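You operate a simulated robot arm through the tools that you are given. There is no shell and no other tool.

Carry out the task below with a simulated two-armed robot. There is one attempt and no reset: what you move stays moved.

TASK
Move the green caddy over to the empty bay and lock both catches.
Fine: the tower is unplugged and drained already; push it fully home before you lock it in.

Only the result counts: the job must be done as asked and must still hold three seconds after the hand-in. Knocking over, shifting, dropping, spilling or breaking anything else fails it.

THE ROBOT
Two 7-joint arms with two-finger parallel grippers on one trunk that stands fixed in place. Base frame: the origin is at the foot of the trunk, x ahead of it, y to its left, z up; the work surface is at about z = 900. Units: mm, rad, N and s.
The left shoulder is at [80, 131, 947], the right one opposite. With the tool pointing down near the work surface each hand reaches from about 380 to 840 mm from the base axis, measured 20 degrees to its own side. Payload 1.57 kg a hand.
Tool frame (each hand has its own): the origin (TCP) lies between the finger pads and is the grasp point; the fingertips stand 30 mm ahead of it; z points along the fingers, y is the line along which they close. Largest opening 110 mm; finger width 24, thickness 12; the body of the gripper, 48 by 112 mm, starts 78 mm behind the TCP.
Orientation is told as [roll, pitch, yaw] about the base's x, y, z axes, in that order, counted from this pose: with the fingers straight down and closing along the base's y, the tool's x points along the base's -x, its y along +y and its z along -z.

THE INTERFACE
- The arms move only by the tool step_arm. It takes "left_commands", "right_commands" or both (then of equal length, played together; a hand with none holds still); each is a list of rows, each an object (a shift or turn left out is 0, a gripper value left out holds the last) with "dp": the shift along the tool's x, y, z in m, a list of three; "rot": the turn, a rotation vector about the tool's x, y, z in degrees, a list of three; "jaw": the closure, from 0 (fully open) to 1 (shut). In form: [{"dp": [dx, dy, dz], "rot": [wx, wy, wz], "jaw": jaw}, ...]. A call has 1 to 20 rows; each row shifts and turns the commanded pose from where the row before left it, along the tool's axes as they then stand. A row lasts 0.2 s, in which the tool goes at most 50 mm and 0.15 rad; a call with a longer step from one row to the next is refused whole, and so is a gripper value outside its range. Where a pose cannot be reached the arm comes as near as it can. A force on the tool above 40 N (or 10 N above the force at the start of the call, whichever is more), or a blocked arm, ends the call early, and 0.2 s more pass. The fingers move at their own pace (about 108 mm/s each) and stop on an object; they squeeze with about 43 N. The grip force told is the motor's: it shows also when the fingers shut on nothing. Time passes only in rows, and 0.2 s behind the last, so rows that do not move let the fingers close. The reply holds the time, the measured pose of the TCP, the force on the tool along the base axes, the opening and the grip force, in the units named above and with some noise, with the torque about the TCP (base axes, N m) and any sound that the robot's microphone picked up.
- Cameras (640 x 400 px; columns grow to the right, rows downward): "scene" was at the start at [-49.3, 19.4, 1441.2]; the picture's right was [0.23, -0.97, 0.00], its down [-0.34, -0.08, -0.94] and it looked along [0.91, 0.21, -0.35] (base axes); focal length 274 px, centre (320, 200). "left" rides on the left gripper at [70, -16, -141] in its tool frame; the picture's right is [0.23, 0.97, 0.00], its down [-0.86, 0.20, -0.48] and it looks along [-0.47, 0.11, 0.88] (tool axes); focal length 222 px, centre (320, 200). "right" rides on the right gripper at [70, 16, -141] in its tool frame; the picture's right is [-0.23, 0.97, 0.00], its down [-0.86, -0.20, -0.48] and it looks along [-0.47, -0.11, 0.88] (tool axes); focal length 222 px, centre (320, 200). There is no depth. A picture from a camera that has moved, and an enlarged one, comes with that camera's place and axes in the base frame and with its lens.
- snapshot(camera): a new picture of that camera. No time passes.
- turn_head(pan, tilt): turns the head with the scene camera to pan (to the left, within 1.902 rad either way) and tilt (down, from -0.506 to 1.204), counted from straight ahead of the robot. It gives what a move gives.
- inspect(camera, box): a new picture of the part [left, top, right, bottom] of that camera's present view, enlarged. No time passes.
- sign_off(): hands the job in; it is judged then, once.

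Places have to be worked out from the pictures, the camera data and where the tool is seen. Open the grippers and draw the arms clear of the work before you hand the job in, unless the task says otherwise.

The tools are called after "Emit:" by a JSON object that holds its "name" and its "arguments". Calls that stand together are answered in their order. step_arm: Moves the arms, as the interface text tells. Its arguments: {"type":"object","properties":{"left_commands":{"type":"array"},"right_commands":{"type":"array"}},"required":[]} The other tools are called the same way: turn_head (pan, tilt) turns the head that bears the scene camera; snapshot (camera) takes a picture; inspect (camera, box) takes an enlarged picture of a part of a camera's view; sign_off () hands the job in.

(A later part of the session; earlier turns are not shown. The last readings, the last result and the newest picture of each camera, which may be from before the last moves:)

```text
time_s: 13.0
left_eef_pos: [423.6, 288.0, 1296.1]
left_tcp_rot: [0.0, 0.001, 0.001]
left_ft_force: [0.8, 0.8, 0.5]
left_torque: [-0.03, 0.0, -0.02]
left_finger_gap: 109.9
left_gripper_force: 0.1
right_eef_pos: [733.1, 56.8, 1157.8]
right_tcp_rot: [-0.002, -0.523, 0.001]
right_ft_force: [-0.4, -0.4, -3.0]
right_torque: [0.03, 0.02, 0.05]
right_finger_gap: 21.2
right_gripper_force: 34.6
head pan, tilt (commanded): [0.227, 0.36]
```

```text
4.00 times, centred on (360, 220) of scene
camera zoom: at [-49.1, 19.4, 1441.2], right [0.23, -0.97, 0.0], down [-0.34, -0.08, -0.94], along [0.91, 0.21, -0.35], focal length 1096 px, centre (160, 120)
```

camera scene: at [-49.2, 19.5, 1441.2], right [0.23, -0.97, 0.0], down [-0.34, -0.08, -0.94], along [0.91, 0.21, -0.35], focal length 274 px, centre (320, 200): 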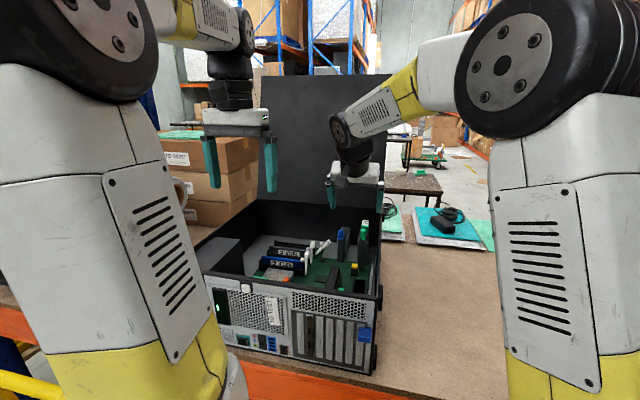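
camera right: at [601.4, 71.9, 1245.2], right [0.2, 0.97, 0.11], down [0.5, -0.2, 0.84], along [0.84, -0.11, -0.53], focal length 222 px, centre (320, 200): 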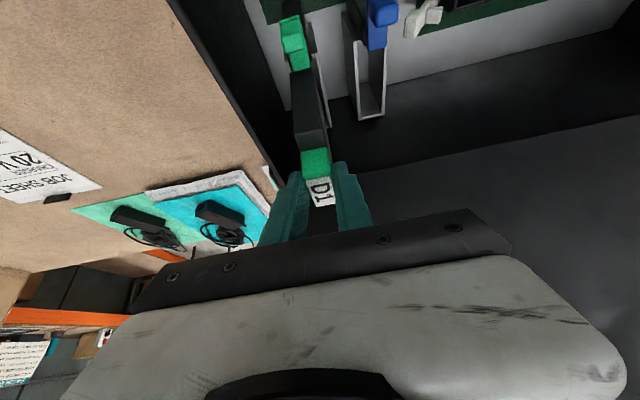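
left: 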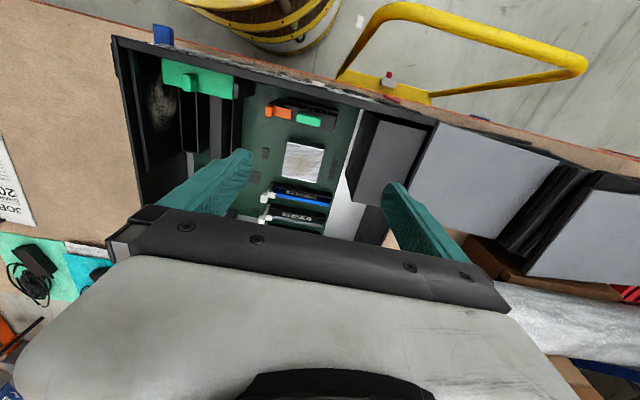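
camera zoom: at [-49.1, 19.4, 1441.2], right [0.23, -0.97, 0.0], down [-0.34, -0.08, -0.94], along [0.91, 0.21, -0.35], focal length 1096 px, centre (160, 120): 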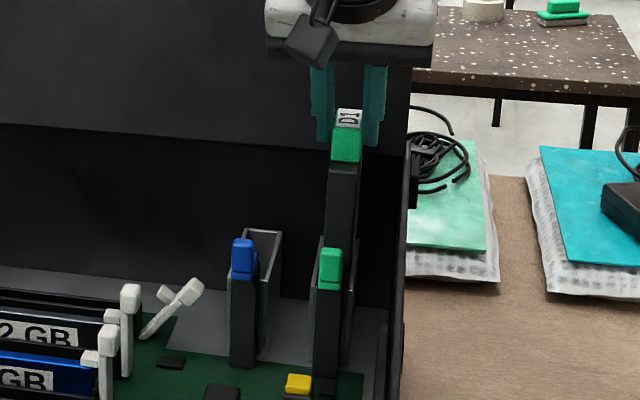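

80 mm up and the caddy hangs straight in the jaws. I lift another 50 mm so its bottom clears the cage tops.

Emit:
{"name": "step_arm", "arguments": {"right_commands": [{"dp": [-0.005, 0, -0.00866], "jaw": 1.0}, {"dp": [-0.005, 0, -0.00866], "jaw": 1.0}, {"dp": [-0.005, 0, -0.00866], "jaw": 1.0}, {"dp": [-0.005, 0, -0.00866], "jaw": 1.0}, {"dp": [-0.005, 0, -0.00866], "jaw": 1.0}]}}

Emit:
{"name": "inspect", "arguments": {"camera": "right", "box": [240, 0, 400, 220]}}

Emit:
{"name": "inspect", "arguments": {"camera": "scene", "box": [310, 170, 410, 270]}}

```text
time_s: 14.2
left_eef_pos: [424.3, 287.2, 1297.3]
left_tcp_rot: [0.0, 0.0, 0.001]
left_ft_force: [0.0, 1.0, -0.4]
left_torque: [-0.02, 0.01, 0.0]
left_finger_gap: 110.1
left_gripper_force: 0.1
right_eef_pos: [731.6, 56.7, 1209.1]
right_tcp_rot: [0.001, -0.522, 0.001]
right_ft_force: [-0.4, 0.1, -1.9]
right_torque: [0.04, 0.03, 0.01]
right_finger_gap: 21.6
right_gripper_force: 34.5
head pan, tilt (commanded): [0.227, 0.36]
```

```text
1.82 times, centred on (320, 110) of right
camera zoom: at [600.9, 72.4, 1295.2], right [0.2, 0.97, 0.11], down [0.5, -0.2, 0.84], along [0.84, -0.11, -0.53], focal length 404 px, centre (320, 364)
```

zoom: 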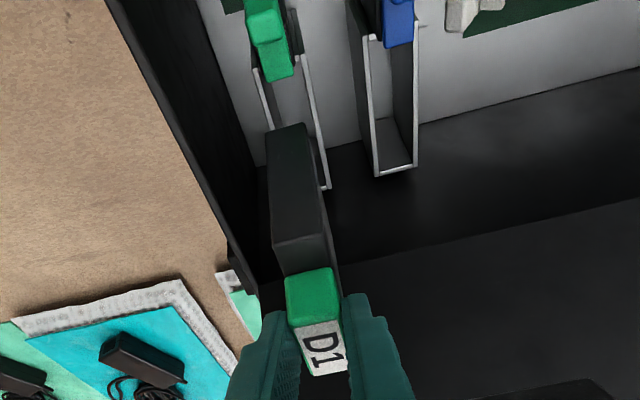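

```text
4.00 times, centred on (360, 220) of scene
camera zoom: at [-49.1, 19.5, 1441.2], right [0.23, -0.97, 0.0], down [-0.34, -0.08, -0.94], along [0.91, 0.21, -0.35], focal length 1096 px, centre (160, 120)
```

zoom: 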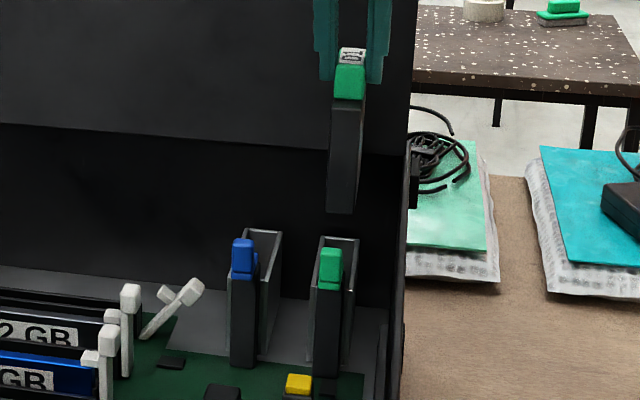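

The caddy is clear: its bottom is at ≈1087, above the cages (≈1030) and the knobs (≈1070). Wall positions give a bay spacing of ≈65 mm, so I move 65.5 mm to +y over the empty bay, with a 1 mm x correction.

Emit:
{"name": "step_arm", "arguments": {"right_commands": [{"dp": [-0.0005, 0.0131, 0.0003], "jaw": 1.0}, {"dp": [-0.0005, 0.0131, 0.0003], "jaw": 1.0}, {"dp": [0, 0.0131, 0], "jaw": 1.0}, {"dp": [0, 0.0131, 0], "jaw": 1.0}, {"dp": [0, 0.0131, 0], "jaw": 1.0}, {"dp": [0, 0, 0], "jaw": 1.0}]}}

Emit:
{"name": "inspect", "arguments": {"camera": "right", "box": [240, 0, 400, 220]}}

Emit:
{"name": "inspect", "arguments": {"camera": "scene", "box": [310, 170, 410, 270]}}

```text
time_s: 15.6
left_eef_pos: [422.8, 286.1, 1296.1]
left_tcp_rot: [-0.002, -0.001, 0.0]
left_ft_force: [-0.3, 0.6, -0.2]
left_torque: [0.0, 0.03, 0.03]
left_finger_gap: 110.1
left_gripper_force: 0.1
right_eef_pos: [734.0, 123.6, 1208.8]
right_tcp_rot: [0.001, -0.524, 0.0]
right_ft_force: [0.1, -0.8, -2.1]
right_torque: [0.0, 0.04, -0.03]
right_finger_gap: 21.6
right_gripper_force: 34.3
head pan, tilt (commanded): [0.227, 0.36]
```

```text
1.82 times, centred on (320, 110) of right
camera zoom: at [602.6, 138.1, 1295.0], right [0.2, 0.97, 0.11], down [0.5, -0.2, 0.84], along [0.84, -0.11, -0.53], focal length 404 px, centre (320, 364)
```

zoom: 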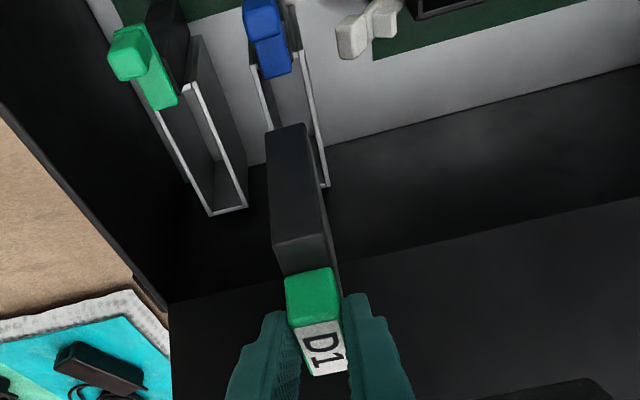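

```text
4.00 times, centred on (360, 220) of scene
camera zoom: at [-49.1, 19.5, 1441.2], right [0.23, -0.97, 0.0], down [-0.34, -0.08, -0.94], along [0.91, 0.21, -0.35], focal length 1096 px, centre (160, 120)
```

zoom: 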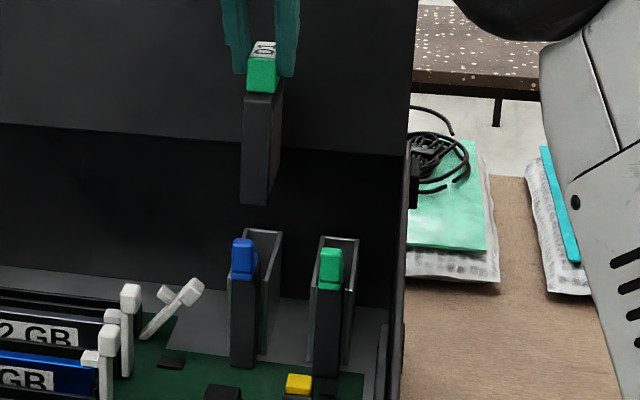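

The view of the blue bay relative to the caddy is now the same as the view of the green bay was after lift-out, so alignment is good. I lower 50 mm to just above the cage and recheck.

Emit:
{"name": "step_arm", "arguments": {"right_commands": [{"dp": [0.005, 0, 0.00866], "jaw": 1.0}, {"dp": [0.005, 0, 0.00866], "jaw": 1.0}, {"dp": [0.005, 0, 0.00866], "jaw": 1.0}, {"dp": [0.005, 0, 0.00866], "jaw": 1.0}, {"dp": [0.005, 0, 0.00866], "jaw": 1.0}, {"dp": [0, 0, 0], "jaw": 1.0}]}}

Emit:
{"name": "inspect", "arguments": {"camera": "right", "box": [240, 0, 400, 220]}}

Emit:
{"name": "inspect", "arguments": {"camera": "scene", "box": [320, 190, 380, 250]}}

```text
time_s: 17.0
left_eef_pos: [423.7, 287.0, 1296.4]
left_tcp_rot: [-0.001, 0.0, 0.001]
left_ft_force: [-0.5, 0.4, 0.3]
left_torque: [-0.02, 0.0, 0.0]
left_finger_gap: 110.0
left_gripper_force: 0.0
right_eef_pos: [735.1, 124.8, 1158.1]
right_tcp_rot: [-0.002, -0.524, 0.0]
right_ft_force: [-0.4, 0.1, -1.6]
right_torque: [0.02, 0.02, 0.02]
right_finger_gap: 21.4
right_gripper_force: 35.2
head pan, tilt (commanded): [0.227, 0.36]
```

```text
1.82 times, centred on (320, 110) of right
camera zoom: at [603.3, 138.6, 1245.3], right [0.2, 0.97, 0.11], down [0.5, -0.2, 0.84], along [0.84, -0.11, -0.53], focal length 404 px, centre (320, 364)
```

zoom: 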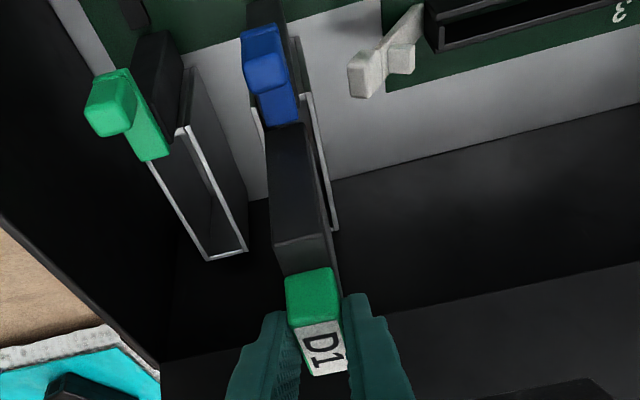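

```text
6.67 times, centred on (350, 220) of scene
camera zoom: at [-49.1, 19.5, 1441.2], right [0.23, -0.97, 0.0], down [-0.34, -0.08, -0.94], along [0.91, 0.21, -0.35], focal length 1826 px, centre (120, 67)
```

zoom: 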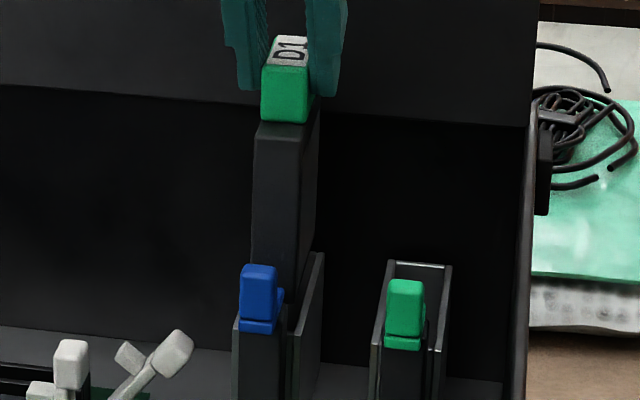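

Position readback is +1.3 mm in x and +0.6 mm in y of the target, so I trim that and lower into the bay in small steps, watching the force.

Emit:
{"name": "step_arm", "arguments": {"right_commands": [{"dp": [0.0009, -0.0006, -0.0005], "jaw": 1.0}, {"dp": [0.0025, 0, 0.00433], "jaw": 1.0}, {"dp": [0.0025, 0, 0.00433], "jaw": 1.0}, {"dp": [0.0025, 0, 0.00433], "jaw": 1.0}, {"dp": [0.0025, 0, 0.00433], "jaw": 1.0}, {"dp": [0, 0, 0], "jaw": 1.0}]}}

Emit:
{"name": "inspect", "arguments": {"camera": "right", "box": [260, 20, 380, 220]}}

Emit:
{"name": "inspect", "arguments": {"camera": "scene", "box": [320, 200, 380, 260]}}

```text
time_s: 18.4
left_eef_pos: [423.0, 286.5, 1296.3]
left_tcp_rot: [-0.001, 0.0, -0.001]
left_ft_force: [0.5, 0.6, -0.8]
left_torque: [0.01, -0.02, 0.01]
left_finger_gap: 110.2
left_gripper_force: 0.1
right_eef_pos: [732.4, 122.3, 1142.0]
right_tcp_rot: [0.004, -0.53, -0.002]
right_ft_force: [2.9, 2.8, 30.4]
right_torque: [-0.07, -0.42, 0.17]
right_finger_gap: 21.6
right_gripper_force: 34.4
head pan, tilt (commanded): [0.227, 0.36]
```

```text
2.00 times, centred on (320, 120) of right
camera zoom: at [601.5, 136.6, 1228.5], right [0.2, 0.97, 0.12], down [0.5, -0.2, 0.84], along [0.85, -0.11, -0.52], focal length 444 px, centre (320, 360)
```

zoom: 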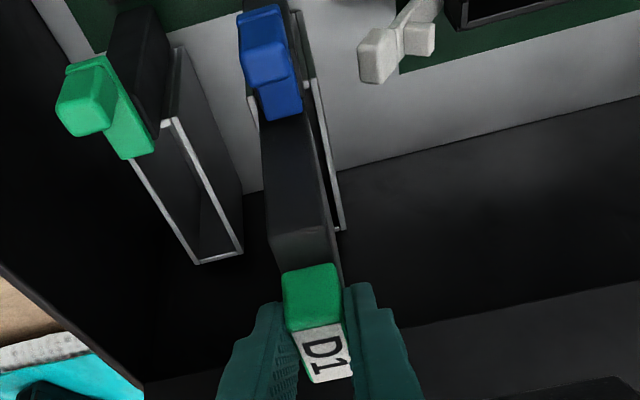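

```text
6.67 times, centred on (350, 230) of scene
camera zoom: at [-50.3, 19.4, 1441.2], right [0.23, -0.97, 0.0], down [-0.34, -0.08, -0.94], along [0.91, 0.21, -0.35], focal length 1826 px, centre (120, 0)
```

zoom: 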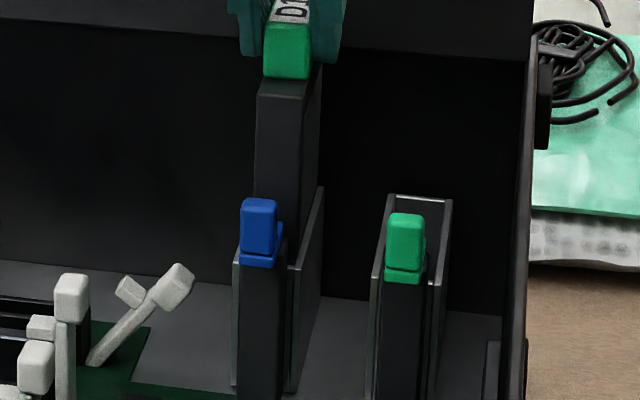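

It met resistance (30 N) about 17 mm down; the torque suggests the caddy's −y bottom edge is on the −y wall of the bay. I back up 15 mm and measure the alignment again with tight zooms.

Emit:
{"name": "step_arm", "arguments": {"right_commands": [{"dp": [-0.0025, 0, -0.00433], "jaw": 1.0}, {"dp": [-0.0025, 0, -0.00433], "jaw": 1.0}, {"dp": [-0.0035, 0, -0.00606], "jaw": 1.0}, {"dp": [0, 0, 0], "jaw": 1.0}]}}

Emit:
{"name": "inspect", "arguments": {"camera": "right", "box": [290, 50, 350, 130]}}

Emit:
{"name": "inspect", "arguments": {"camera": "right", "box": [290, 110, 350, 190]}}

Emit:
{"name": "inspect", "arguments": {"camera": "scene", "box": [330, 200, 380, 250]}}

```text
time_s: 19.4
left_eef_pos: [423.4, 288.1, 1294.6]
left_tcp_rot: [0.0, 0.0, 0.0]
left_ft_force: [-0.2, -0.5, 1.3]
left_torque: [0.01, -0.02, -0.01]
left_finger_gap: 109.8
left_gripper_force: 0.0
right_eef_pos: [732.6, 121.4, 1154.6]
right_tcp_rot: [0.0, -0.521, 0.001]
right_ft_force: [-0.4, -0.2, -1.9]
right_torque: [-0.02, 0.04, 0.0]
right_finger_gap: 21.6
right_gripper_force: 34.7
head pan, tilt (commanded): [0.227, 0.36]
```

```text
5.00 times, centred on (320, 90) of right
camera zoom: at [601.3, 136.5, 1242.2], right [0.2, 0.97, 0.11], down [0.5, -0.2, 0.84], along [0.84, -0.11, -0.53], focal length 1111 px, centre (320, 750)
```

zoom: 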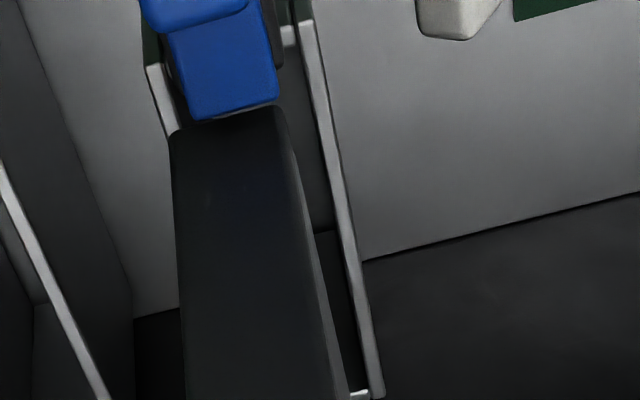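

```text
5.00 times, centred on (320, 150) of right
camera zoom: at [601.3, 136.5, 1242.2], right [0.2, 0.97, 0.11], down [0.5, -0.2, 0.84], along [0.84, -0.11, -0.53], focal length 1111 px, centre (320, 450)
```

zoom: 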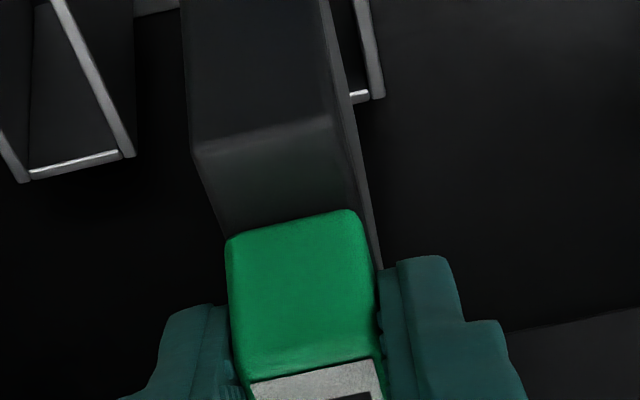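

```text
8.00 times, centred on (355, 225) of scene
camera zoom: at [-49.1, 19.5, 1441.2], right [0.23, -0.97, 0.0], down [-0.34, -0.08, -0.94], along [0.91, 0.21, -0.35], focal length 2191 px, centre (40, 0)
```

zoom: 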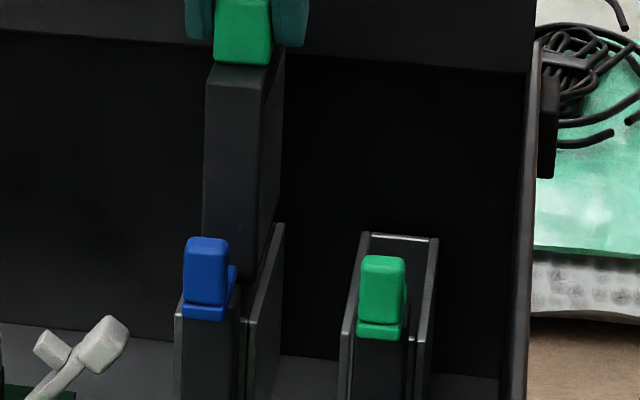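

In this frame the bay's inner walls are at y≈112 and 136.5 (centre ≈124.3) while the caddy spans y≈112–130.5, so it sits about 3 mm too far −y. I shift +2.8 mm in y, +0.7 mm in x, and re-measure.

Emit:
{"name": "step_arm", "arguments": {"right_commands": [{"dp": [-0.0006, 0.0028, 0.0004], "jaw": 1.0}, {"dp": [0, 0, 0], "jaw": 1.0}, {"dp": [0, 0, 0], "jaw": 1.0}]}}

Emit:
{"name": "inspect", "arguments": {"camera": "right", "box": [290, 50, 350, 130]}}

Emit:
{"name": "inspect", "arguments": {"camera": "scene", "box": [330, 210, 370, 250]}}

```text
time_s: 20.2
left_eef_pos: [423.9, 285.9, 1296.0]
left_tcp_rot: [-0.001, 0.0, 0.0]
left_ft_force: [0.7, 0.5, -0.1]
left_torque: [0.01, -0.03, -0.02]
left_finger_gap: 110.0
left_gripper_force: 0.1
right_eef_pos: [734.0, 125.5, 1154.8]
right_tcp_rot: [-0.001, -0.523, 0.0]
right_ft_force: [0.2, 0.3, -2.5]
right_torque: [0.03, 0.07, 0.02]
right_finger_gap: 21.4
right_gripper_force: 35.0
head pan, tilt (commanded): [0.227, 0.36]
```

```text
5.00 times, centred on (320, 90) of right
camera zoom: at [602.7, 139.4, 1242.5], right [0.2, 0.97, 0.11], down [0.5, -0.2, 0.84], along [0.84, -0.11, -0.53], focal length 1111 px, centre (320, 750)
```

zoom: 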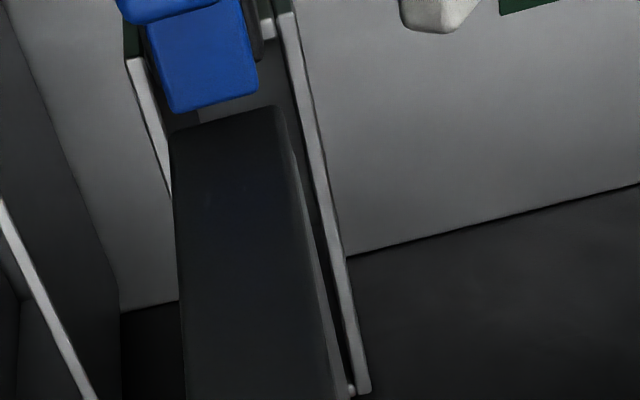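

```text
10.00 times, centred on (350, 230) of scene
camera zoom: at [-49.1, 19.5, 1441.2], right [0.23, -0.97, 0.0], down [-0.34, -0.08, -0.94], along [0.91, 0.21, -0.35], focal length 2739 px, centre (20, -100)
```

zoom: 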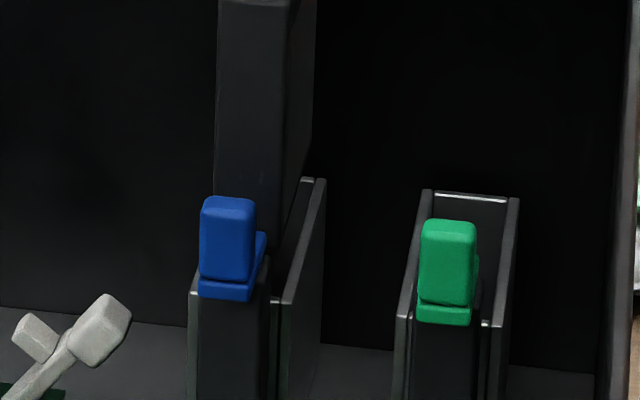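

Now caddy spans y≈115–133.7 and the bay's inside is ≈111.8–135.3. I trim −0.7 mm in y and lower 20 mm in small steps again.

Emit:
{"name": "step_arm", "arguments": {"right_commands": [{"dp": [0, -0.0007, 0], "jaw": 1.0}, {"dp": [0.0025, 0, 0.00433], "jaw": 1.0}, {"dp": [0.0025, 0, 0.00433], "jaw": 1.0}, {"dp": [0.002, 0, 0.00346], "jaw": 1.0}, {"dp": [0.002, 0, 0.00346], "jaw": 1.0}, {"dp": [0.002, 0, 0.00346], "jaw": 1.0}, {"dp": [0, 0, 0], "jaw": 1.0}]}}

Emit:
{"name": "inspect", "arguments": {"camera": "right", "box": [290, 50, 350, 130]}}

Emit:
{"name": "inspect", "arguments": {"camera": "scene", "box": [330, 210, 370, 250]}}

```text
time_s: 21.8
left_eef_pos: [423.5, 286.1, 1297.2]
left_tcp_rot: [0.001, 0.0, 0.001]
left_ft_force: [-0.3, -0.1, 0.0]
left_torque: [-0.01, -0.02, -0.01]
left_finger_gap: 110.1
left_gripper_force: 0.0
right_eef_pos: [732.9, 124.8, 1133.6]
right_tcp_rot: [-0.002, -0.523, 0.0]
right_ft_force: [-0.8, -0.8, -2.6]
right_torque: [0.01, 0.05, 0.01]
right_finger_gap: 21.8
right_gripper_force: 34.2
head pan, tilt (commanded): [0.227, 0.36]
```

```text
5.00 times, centred on (320, 90) of right
camera zoom: at [601.7, 139.7, 1220.7], right [0.2, 0.97, 0.11], down [0.5, -0.2, 0.84], along [0.84, -0.11, -0.53], focal length 1111 px, centre (320, 750)
```

zoom: 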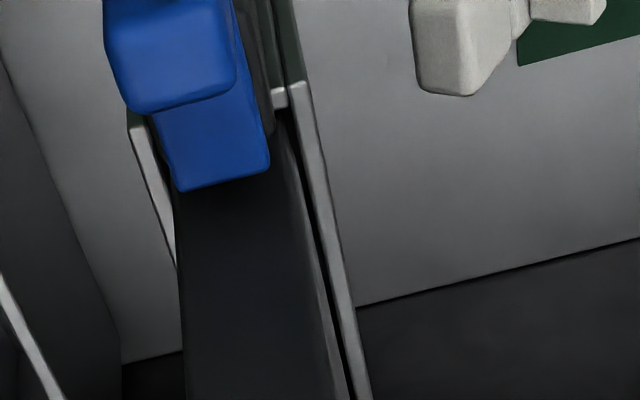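

```text
10.00 times, centred on (350, 230) of scene
camera zoom: at [-49.1, 19.5, 1441.2], right [0.23, -0.97, 0.0], down [-0.34, -0.08, -0.94], along [0.91, 0.21, -0.35], focal length 2739 px, centre (20, -100)
```

zoom: 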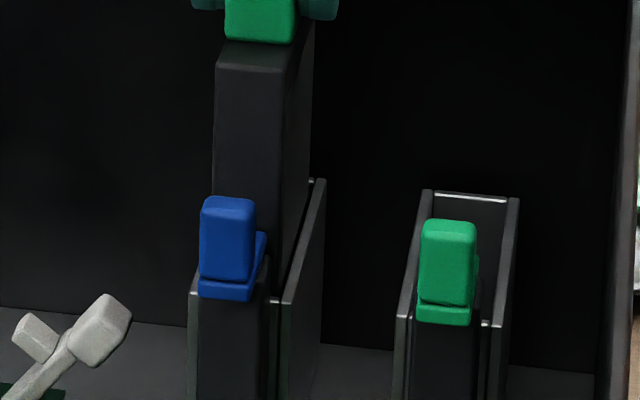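

It is past the earlier contact height with no resistance, so it's inside the bay. I continue down 40 mm in 5 mm steps.

Emit:
{"name": "step_arm", "arguments": {"right_commands": [{"dp": [0.0025, 0, 0.00433], "jaw": 1.0}, {"dp": [0.0025, 0, 0.00433], "jaw": 1.0}, {"dp": [0.0025, 0, 0.00433], "jaw": 1.0}, {"dp": [0.0025, 0, 0.00433], "jaw": 1.0}, {"dp": [0.0025, 0, 0.00433], "jaw": 1.0}, {"dp": [0.0025, 0, 0.00433], "jaw": 1.0}, {"dp": [0.0025, 0, 0.00433], "jaw": 1.0}, {"dp": [0.0025, 0, 0.00433], "jaw": 1.0}, {"dp": [0, 0, 0], "jaw": 1.0}]}}

Emit:
{"name": "inspect", "arguments": {"camera": "right", "box": [270, 50, 370, 200]}}

Emit:
{"name": "inspect", "arguments": {"camera": "scene", "box": [330, 205, 375, 250]}}

```text
time_s: 23.8
left_eef_pos: [424.0, 286.3, 1295.9]
left_tcp_rot: [0.0, 0.0, -0.001]
left_ft_force: [-0.2, 0.5, -0.4]
left_torque: [0.02, 0.01, 0.0]
left_finger_gap: 109.7
left_gripper_force: 0.1
right_eef_pos: [732.8, 124.9, 1093.7]
right_tcp_rot: [0.0, -0.525, 0.001]
right_ft_force: [0.2, -0.7, -2.7]
right_torque: [0.02, 0.08, -0.02]
right_finger_gap: 21.4
right_gripper_force: 34.7
head pan, tilt (commanded): [0.227, 0.36]
```

```text
2.67 times, centred on (320, 125) of right
camera zoom: at [601.5, 139.7, 1180.3], right [0.2, 0.97, 0.11], down [0.5, -0.2, 0.84], along [0.84, -0.11, -0.53], focal length 592 px, centre (320, 400)
```

zoom: 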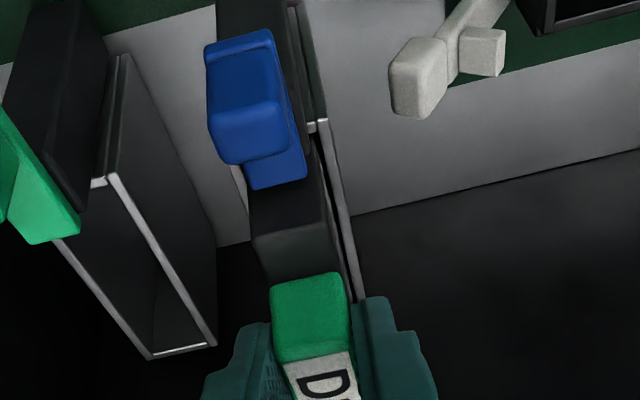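

```text
8.89 times, centred on (352, 228) of scene
camera zoom: at [-49.1, 19.5, 1441.2], right [0.23, -0.97, 0.0], down [-0.34, -0.08, -0.94], along [0.91, 0.21, -0.35], focal length 2435 px, centre (31, -44)
```

zoom: 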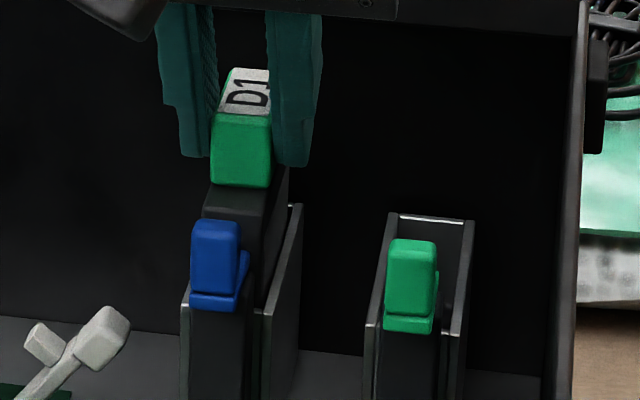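

Still free, with about 14 mm to go. I lower further in 2 mm steps until it meets the bottom.

Emit:
{"name": "step_arm", "arguments": {"right_commands": [{"dp": [0.001, 0, 0.00173], "jaw": 1.0}, {"dp": [0.001, 0, 0.00173], "jaw": 1.0}, {"dp": [0.001, 0, 0.00173], "jaw": 1.0}, {"dp": [0.001, 0, 0.00173], "jaw": 1.0}, {"dp": [0.001, 0, 0.00173], "jaw": 1.0}, {"dp": [0, 0, 0], "jaw": 1.0}]}}

Emit:
{"name": "inspect", "arguments": {"camera": "right", "box": [270, 50, 370, 200]}}

```text
time_s: 25.2
left_eef_pos: [424.8, 286.8, 1296.6]
left_tcp_rot: [0.0, -0.001, -0.001]
left_ft_force: [0.2, 0.1, -0.1]
left_torque: [0.0, 0.01, 0.02]
left_finger_gap: 110.1
left_gripper_force: 0.1
right_eef_pos: [733.2, 125.5, 1083.5]
right_tcp_rot: [0.001, -0.524, 0.0]
right_ft_force: [-0.4, 0.5, -2.5]
right_torque: [0.01, 0.03, -0.02]
right_finger_gap: 21.6
right_gripper_force: 34.4
head pan, tilt (commanded): [0.227, 0.36]
```

```text
2.67 times, centred on (320, 125) of right
camera zoom: at [601.7, 140.1, 1170.6], right [0.2, 0.97, 0.11], down [0.5, -0.2, 0.84], along [0.84, -0.11, -0.53], focal length 592 px, centre (320, 400)
```

zoom: 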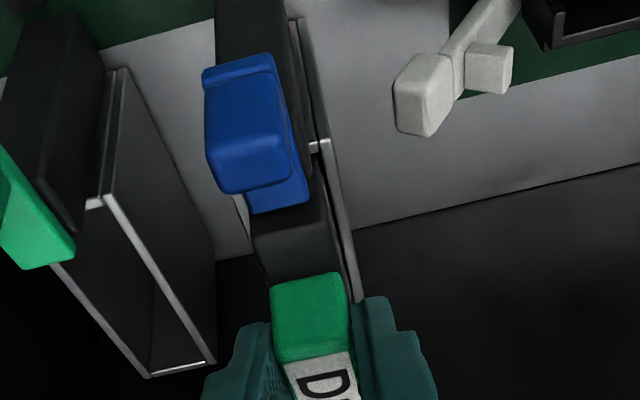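

About 4 mm remain compared with the seated height in the old bay. I keep pressing down in 1.5–2 mm steps.

Emit:
{"name": "step_arm", "arguments": {"right_commands": [{"dp": [0.001, 0, 0.00173], "jaw": 1.0}, {"dp": [0.00075, 0, 0.0013], "jaw": 1.0}, {"dp": [0.00075, 0, 0.0013], "jaw": 1.0}, {"dp": [0, 0, 0], "jaw": 1.0}]}}

Emit:
{"name": "inspect", "arguments": {"camera": "right", "box": [270, 50, 370, 200]}}

Emit:
{"name": "inspect", "arguments": {"camera": "scene", "box": [330, 205, 375, 250]}}

```text
time_s: 26.2
left_eef_pos: [423.8, 287.7, 1296.8]
left_tcp_rot: [-0.001, 0.002, 0.0]
left_ft_force: [-0.2, -0.4, -0.6]
left_torque: [-0.01, -0.01, 0.02]
left_finger_gap: 110.1
left_gripper_force: 0.0
right_eef_pos: [732.9, 124.5, 1078.0]
right_tcp_rot: [0.002, -0.523, 0.0]
right_ft_force: [-0.2, 0.1, -2.5]
right_torque: [0.03, 0.04, 0.0]
right_finger_gap: 21.3
right_gripper_force: 35.0
head pan, tilt (commanded): [0.227, 0.36]
```

```text
2.67 times, centred on (320, 125) of right
camera zoom: at [601.9, 139.6, 1166.0], right [0.2, 0.97, 0.11], down [0.5, -0.2, 0.84], along [0.84, -0.11, -0.53], focal length 592 px, centre (320, 400)
```

zoom: 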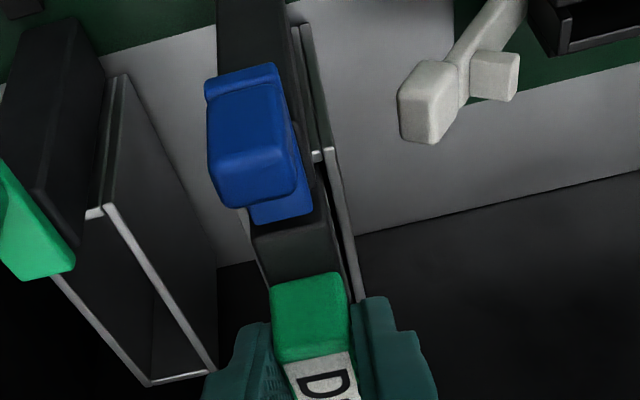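

```text
8.89 times, centred on (352, 228) of scene
camera zoom: at [-49.1, 19.5, 1441.2], right [0.23, -0.97, 0.0], down [-0.34, -0.08, -0.94], along [0.91, 0.21, -0.35], focal length 2435 px, centre (31, -44)
```

zoom: 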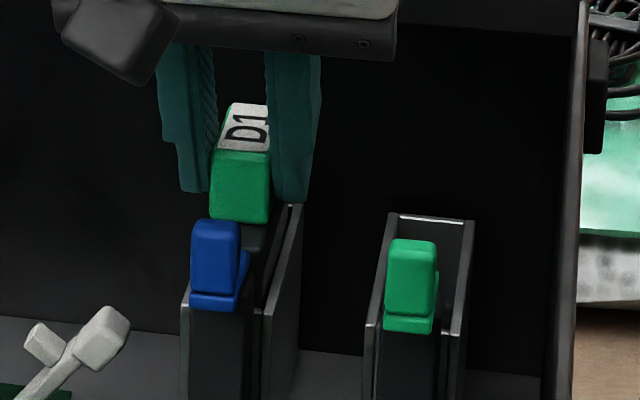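

The tool still carries the caddy's weight, so it hasn't touched bottom. I continue in 1 mm steps until an upward force appears.

Emit:
{"name": "step_arm", "arguments": {"right_commands": [{"dp": [0.0005, 0, 0.00087], "jaw": 1.0}, {"dp": [0.0005, 0, 0.00087], "jaw": 1.0}, {"dp": [0.0005, 0, 0.00087], "jaw": 1.0}, {"dp": [0, 0, 0], "jaw": 1.0}]}}

```text
time_s: 27.2
left_eef_pos: [424.1, 286.9, 1295.7]
left_tcp_rot: [-0.002, 0.001, 0.0]
left_ft_force: [0.8, -0.1, 0.2]
left_torque: [0.03, 0.02, 0.01]
left_finger_gap: 110.0
left_gripper_force: 0.1
right_eef_pos: [734.0, 124.2, 1074.3]
right_tcp_rot: [0.0, -0.522, -0.001]
right_ft_force: [0.2, 0.5, -5.1]
right_torque: [0.03, 0.1, -0.01]
right_finger_gap: 21.5
right_gripper_force: 34.6
head pan, tilt (commanded): [0.227, 0.36]
```

Force went to −5 N (pulling down slightly), not a bottom contact yet. I check the pictures.

Emit:
{"name": "inspect", "arguments": {"camera": "right", "box": [270, 50, 370, 200]}}

Emit:
{"name": "inspect", "arguments": {"camera": "scene", "box": [330, 205, 375, 250]}}

```text
2.67 times, centred on (320, 125) of right
camera zoom: at [601.7, 139.1, 1162.2], right [0.2, 0.97, 0.11], down [0.5, -0.2, 0.84], along [0.84, -0.11, -0.53], focal length 592 px, centre (320, 400)
```

zoom: 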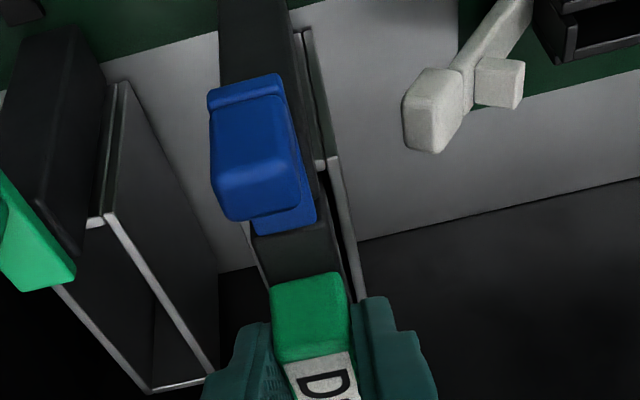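

```text
8.89 times, centred on (352, 228) of scene
camera zoom: at [-49.0, 19.5, 1441.3], right [0.23, -0.97, 0.0], down [-0.34, -0.08, -0.94], along [0.91, 0.21, -0.35], focal length 2435 px, centre (31, -44)
```

zoom: 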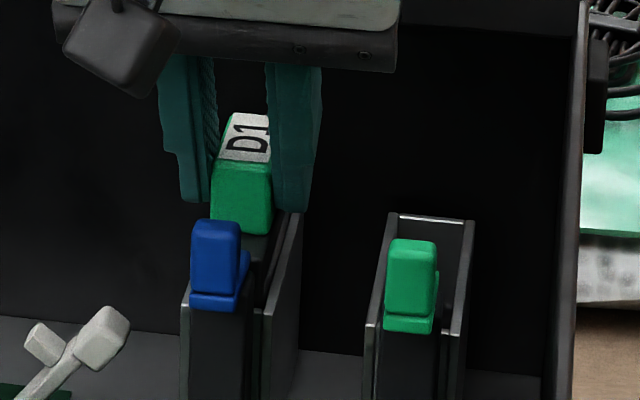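

The handle slipped up ≈6 mm in the grip during the earlier wall contact, so about 2 mm of travel is left. I lower 2 mm more in 1 mm steps.

Emit:
{"name": "step_arm", "arguments": {"right_commands": [{"dp": [0.0005, 0, 0.00087], "jaw": 1.0}, {"dp": [0.0005, 0, 0.00087], "jaw": 1.0}, {"dp": [0, 0, 0], "jaw": 1.0}]}}

Emit:
{"name": "inspect", "arguments": {"camera": "right", "box": [270, 90, 370, 200]}}

```text
time_s: 28.0
left_eef_pos: [424.3, 287.4, 1296.2]
left_tcp_rot: [0.0, 0.002, -0.001]
left_ft_force: [0.0, -0.2, 0.4]
left_torque: [0.04, 0.0, 0.0]
left_finger_gap: 109.9
left_gripper_force: 0.1
right_eef_pos: [733.5, 124.6, 1074.3]
right_tcp_rot: [0.0, -0.523, -0.001]
right_ft_force: [-0.2, 1.2, -2.0]
right_torque: [0.0, 0.01, 0.0]
right_finger_gap: 21.5
right_gripper_force: 34.5
head pan, tilt (commanded): [0.227, 0.36]
```

```text
3.64 times, centred on (320, 145) of right
camera zoom: at [602.3, 139.5, 1161.4], right [0.2, 0.97, 0.11], down [0.5, -0.2, 0.84], along [0.84, -0.11, -0.53], focal length 808 px, centre (320, 400)
```

zoom: 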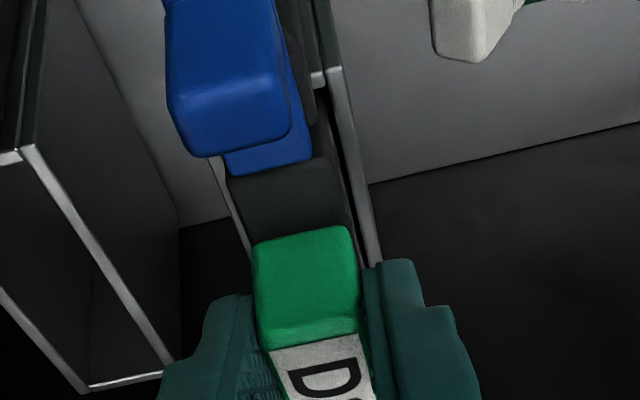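

Still carrying only the caddy's weight. I continue 1 mm at a time.

Emit:
{"name": "step_arm", "arguments": {"right_commands": [{"dp": [0.0005, 0, 0.00087], "jaw": 1.0}, {"dp": [0.0005, 0, 0.00087], "jaw": 1.0}, {"dp": [0, 0, 0], "jaw": 1.0}]}}

Emit:
{"name": "inspect", "arguments": {"camera": "scene", "box": [330, 205, 375, 250]}}

```text
time_s: 28.8
left_eef_pos: [424.4, 287.5, 1296.7]
left_tcp_rot: [0.001, -0.001, 0.001]
left_ft_force: [-0.5, -0.6, -0.3]
left_torque: [-0.02, -0.02, 0.02]
left_finger_gap: 109.9
left_gripper_force: 0.1
right_eef_pos: [735.1, 124.2, 1073.7]
right_tcp_rot: [0.002, -0.526, -0.002]
right_ft_force: [-2.1, -1.8, 13.0]
right_torque: [-0.19, 0.66, 0.02]
right_finger_gap: 21.7
right_gripper_force: 34.8
head pan, tilt (commanded): [0.227, 0.36]
```

```text
8.89 times, centred on (352, 228) of scene
camera zoom: at [-49.8, 19.3, 1441.2], right [0.23, -0.97, 0.0], down [-0.34, -0.08, -0.94], along [0.91, 0.21, -0.35], focal length 2435 px, centre (31, -44)
```

zoom: 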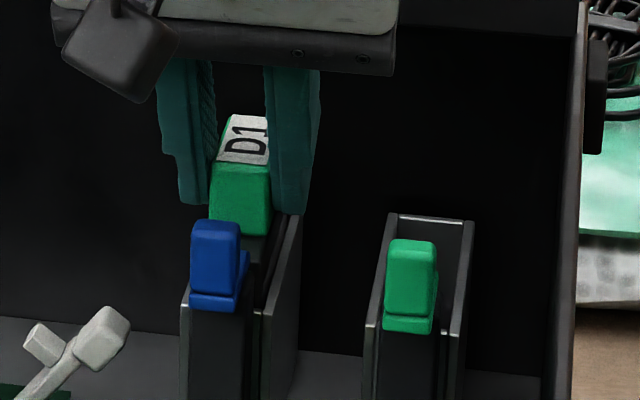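

Contact now: +13 N, with the torque pointing to the caddy's near end, and the handle height in the scene view matches its seated height within ≈1 mm. I release the handle.

Emit:
{"name": "step_arm", "arguments": {"right_commands": [{"jaw": 0.75}, {"jaw": 0.62}, {"jaw": 0.62}]}}

Emit:
{"name": "inspect", "arguments": {"camera": "right", "box": [270, 90, 370, 200]}}

Emit:
{"name": "inspect", "arguments": {"camera": "scene", "box": [330, 205, 375, 250]}}

```text
time_s: 29.6
left_eef_pos: [423.7, 287.0, 1296.0]
left_tcp_rot: [0.001, 0.001, 0.001]
left_ft_force: [-0.7, -0.6, 0.5]
left_torque: [-0.02, 0.02, 0.0]
left_finger_gap: 109.7
left_gripper_force: 0.2
right_eef_pos: [733.2, 124.6, 1072.1]
right_tcp_rot: [0.0, -0.523, -0.001]
right_ft_force: [0.7, -0.2, -0.7]
right_torque: [-0.02, 0.01, -0.02]
right_finger_gap: 41.8
right_gripper_force: 0.0
head pan, tilt (commanded): [0.227, 0.36]
```

```text
3.64 times, centred on (320, 145) of right
camera zoom: at [601.9, 139.8, 1159.3], right [0.2, 0.97, 0.11], down [0.5, -0.2, 0.84], along [0.84, -0.11, -0.53], focal length 808 px, centre (320, 400)
```

zoom: 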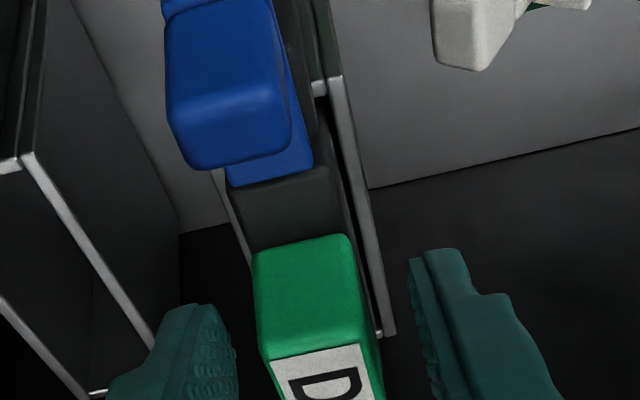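

```text
8.89 times, centred on (352, 228) of scene
camera zoom: at [-49.2, 19.5, 1441.2], right [0.23, -0.97, 0.0], down [-0.34, -0.08, -0.94], along [0.91, 0.21, -0.35], focal length 2435 px, centre (31, -44)
```

zoom: 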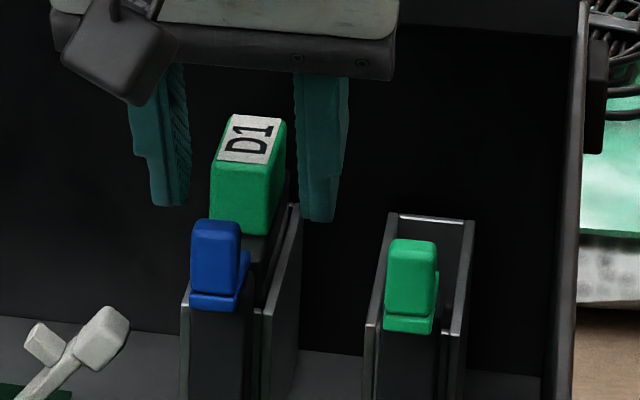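

The caddy stands at the same height relative to the knob as in the old bay (within about 1 mm). To be sure it's home, I rise above the handle, close the fingers and get ready to press on its top.

Emit:
{"name": "step_arm", "arguments": {"right_commands": [{"dp": [-0.0075, 0, -0.013], "jaw": 0.62}, {"dp": [-0.0075, 0, -0.013], "jaw": 0.62}, {"dp": [-0.0075, 0, -0.013], "jaw": 0.62}, {"dp": [-0.0069, -0.001, 0.004], "jaw": 1.0}, {"jaw": 1.0}, {"jaw": 1.0}]}}

Emit:
{"name": "inspect", "arguments": {"camera": "right", "box": [260, 60, 380, 220]}}

Emit:
{"name": "inspect", "arguments": {"camera": "scene", "box": [325, 195, 380, 250]}}

```text
time_s: 31.0
left_eef_pos: [423.3, 287.1, 1295.6]
left_tcp_rot: [0.0, -0.002, 0.0]
left_ft_force: [-0.6, 0.8, -0.3]
left_torque: [0.03, 0.0, -0.01]
left_finger_gap: 110.3
left_gripper_force: 0.1
right_eef_pos: [741.3, 124.2, 1116.2]
right_tcp_rot: [-0.002, -0.524, -0.001]
right_ft_force: [0.4, 0.2, -1.1]
right_torque: [0.01, 0.0, 0.02]
right_finger_gap: 0.0
right_gripper_force: 20.8
head pan, tilt (commanded): [0.227, 0.36]
```

```text
2.50 times, centred on (320, 140) of right
camera zoom: at [610.3, 138.6, 1203.8], right [0.2, 0.97, 0.11], down [0.5, -0.2, 0.84], along [0.84, -0.11, -0.53], focal length 555 px, centre (320, 350)
```

zoom: 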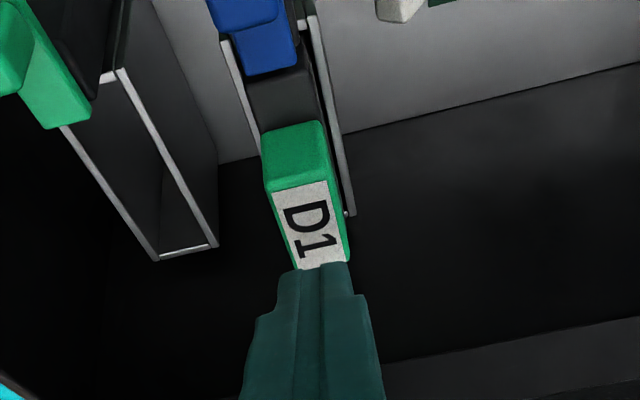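

```text
7.27 times, centred on (352, 222) of scene
camera zoom: at [-49.2, 19.5, 1441.2], right [0.23, -0.97, 0.0], down [-0.34, -0.08, -0.94], along [0.91, 0.21, -0.35], focal length 1992 px, centre (84, 36)
```

zoom: 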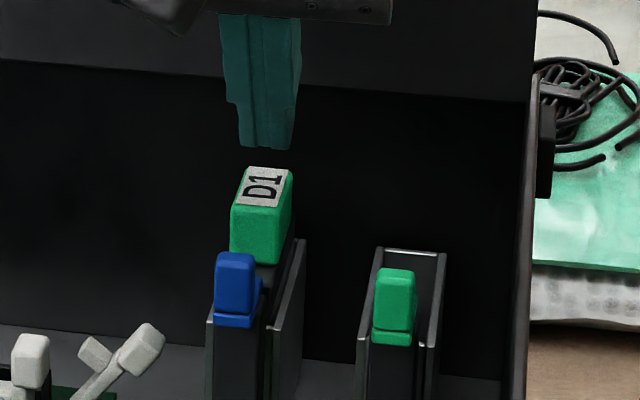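

The closed fingertips are centred over the handle, about 13 mm above it. I press down in small steps and watch for the force and travel.

Emit:
{"name": "step_arm", "arguments": {"right_commands": [{"dp": [0.0025, 0, 0.00433], "jaw": 1.0}, {"dp": [0.0025, 0, 0.00433], "jaw": 1.0}, {"dp": [0.0005, 0, 0.00087], "jaw": 1.0}, {"dp": [0.0005, 0, 0.00087], "jaw": 1.0}, {"dp": [0.0005, 0, 0.00087], "jaw": 1.0}, {"dp": [0, 0, 0], "jaw": 1.0}]}}

```text
time_s: 32.4
left_eef_pos: [423.1, 287.7, 1295.2]
left_tcp_rot: [0.0, -0.001, 0.001]
left_ft_force: [0.3, 0.4, 0.2]
left_torque: [-0.01, 0.02, 0.01]
left_finger_gap: 110.2
left_gripper_force: 0.0
right_eef_pos: [741.5, 125.3, 1103.3]
right_tcp_rot: [-0.001, -0.524, 0.0]
right_ft_force: [-0.1, 0.0, -0.1]
right_torque: [-0.04, 0.0, 0.01]
right_finger_gap: 0.0
right_gripper_force: 21.1
head pan, tilt (commanded): [0.227, 0.36]
```

No contact yet. I continue down in 1 mm steps.

Emit:
{"name": "step_arm", "arguments": {"right_commands": [{"dp": [0.0005, 0, 0.00087], "jaw": 1.0}, {"dp": [0.0005, 0, 0.00087], "jaw": 1.0}, {"dp": [0.0005, 0, 0.00087], "jaw": 1.0}, {"dp": [0, 0, 0], "jaw": 1.0}]}}

Emit:
{"name": "inspect", "arguments": {"camera": "right", "box": [260, 80, 380, 220]}}

Emit:
{"name": "inspect", "arguments": {"camera": "scene", "box": [325, 195, 380, 250]}}

```text
time_s: 33.4
left_eef_pos: [423.6, 286.8, 1297.0]
left_tcp_rot: [0.0, 0.0, 0.001]
left_ft_force: [-0.3, -0.7, 0.5]
left_torque: [-0.02, -0.02, -0.02]
left_finger_gap: 109.7
left_gripper_force: 0.0
right_eef_pos: [742.1, 124.1, 1100.6]
right_tcp_rot: [0.0, -0.523, 0.001]
right_ft_force: [-0.1, -0.4, 1.4]
right_torque: [-0.03, -0.02, 0.0]
right_finger_gap: 0.1
right_gripper_force: 21.5
head pan, tilt (commanded): [0.227, 0.36]
```

```text
2.86 times, centred on (320, 150) of right
camera zoom: at [610.1, 139.0, 1187.3], right [0.2, 0.97, 0.11], down [0.5, -0.2, 0.84], along [0.84, -0.11, -0.53], focal length 635 px, centre (320, 343)
```

zoom: 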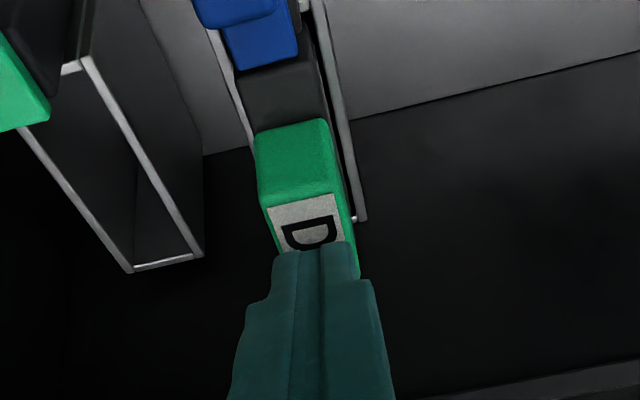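

```text
7.27 times, centred on (352, 222) of scene
camera zoom: at [-49.2, 19.5, 1441.2], right [0.23, -0.97, 0.0], down [-0.34, -0.08, -0.94], along [0.91, 0.21, -0.35], focal length 1992 px, centre (84, 36)
```

zoom: 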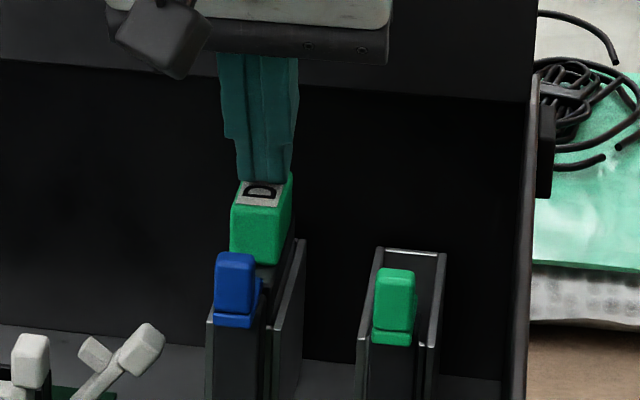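

Just touching (1.4 N). I press further in 1 mm steps up to a firm push.

Emit:
{"name": "step_arm", "arguments": {"right_commands": [{"dp": [0.0005, 0, 0.00087], "jaw": 1.0}, {"dp": [0.0005, 0, 0.00087], "jaw": 1.0}, {"dp": [0, 0, 0], "jaw": 1.0}]}}

Emit:
{"name": "inspect", "arguments": {"camera": "scene", "box": [325, 195, 380, 250]}}

```text
time_s: 34.2
left_eef_pos: [424.2, 287.0, 1295.1]
left_tcp_rot: [-0.001, -0.001, 0.001]
left_ft_force: [-0.6, -0.2, -0.3]
left_torque: [0.01, 0.02, 0.0]
left_finger_gap: 110.1
left_gripper_force: 0.1
right_eef_pos: [741.4, 123.7, 1099.0]
right_tcp_rot: [0.002, -0.528, 0.001]
right_ft_force: [-1.1, 0.5, 11.4]
right_torque: [0.04, -0.02, 0.0]
right_finger_gap: 0.0
right_gripper_force: 21.4
head pan, tilt (commanded): [0.227, 0.36]
```

```text
7.27 times, centred on (352, 222) of scene
camera zoom: at [-49.7, 19.4, 1441.2], right [0.23, -0.97, 0.0], down [-0.34, -0.08, -0.94], along [0.91, 0.21, -0.35], focal length 1992 px, centre (84, 36)
```

zoom: 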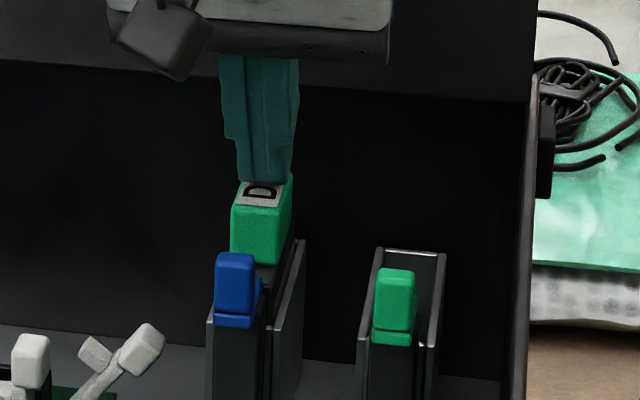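

11 N for about 1 mm of command and the handle hasn't moved: it feels like a hard stop. I press about 2 mm more (to ≈30 N) to be certain.

Emit:
{"name": "step_arm", "arguments": {"right_commands": [{"dp": [0.0005, 0, 0.00087], "jaw": 1.0}, {"dp": [0.0005, 0, 0.00087], "jaw": 1.0}, {"dp": [0.0004, 0, 0.0007], "jaw": 1.0}, {"dp": [0, 0, 0], "jaw": 1.0}]}}

Emit:
{"name": "inspect", "arguments": {"camera": "scene", "box": [325, 195, 380, 250]}}

Emit:
{"name": "inspect", "arguments": {"camera": "right", "box": [260, 80, 380, 220]}}

```text
time_s: 35.2
left_eef_pos: [421.2, 286.0, 1296.1]
left_tcp_rot: [-0.001, -0.002, -0.001]
left_ft_force: [-0.7, -0.6, 0.1]
left_torque: [-0.05, 0.01, -0.02]
left_finger_gap: 110.3
left_gripper_force: 0.2
right_eef_pos: [741.6, 123.2, 1100.1]
right_tcp_rot: [0.005, -0.53, -0.002]
right_ft_force: [-3.2, -0.9, 36.1]
right_torque: [0.01, -0.09, 0.12]
right_finger_gap: 0.4
right_gripper_force: 21.5
head pan, tilt (commanded): [0.227, 0.36]
```

```text
7.27 times, centred on (352, 222) of scene
camera zoom: at [-50.7, 19.2, 1441.2], right [0.23, -0.97, 0.0], down [-0.34, -0.08, -0.94], along [0.91, 0.21, -0.35], focal length 1992 px, centre (84, 36)
```

zoom: 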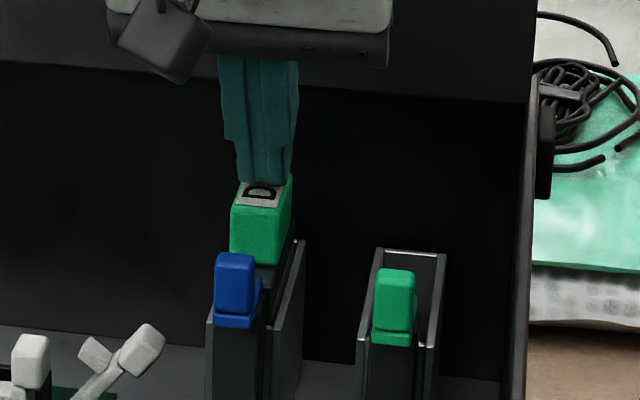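

```text
2.86 times, centred on (320, 150) of right
camera zoom: at [609.4, 138.6, 1186.0], right [0.2, 0.97, 0.12], down [0.5, -0.2, 0.84], along [0.85, -0.11, -0.52], focal length 635 px, centre (320, 343)
```

zoom: 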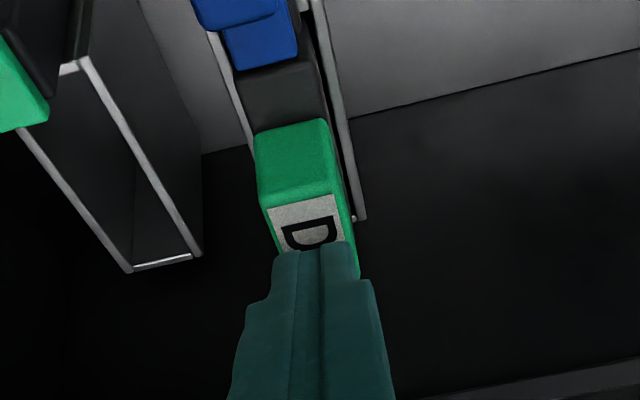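

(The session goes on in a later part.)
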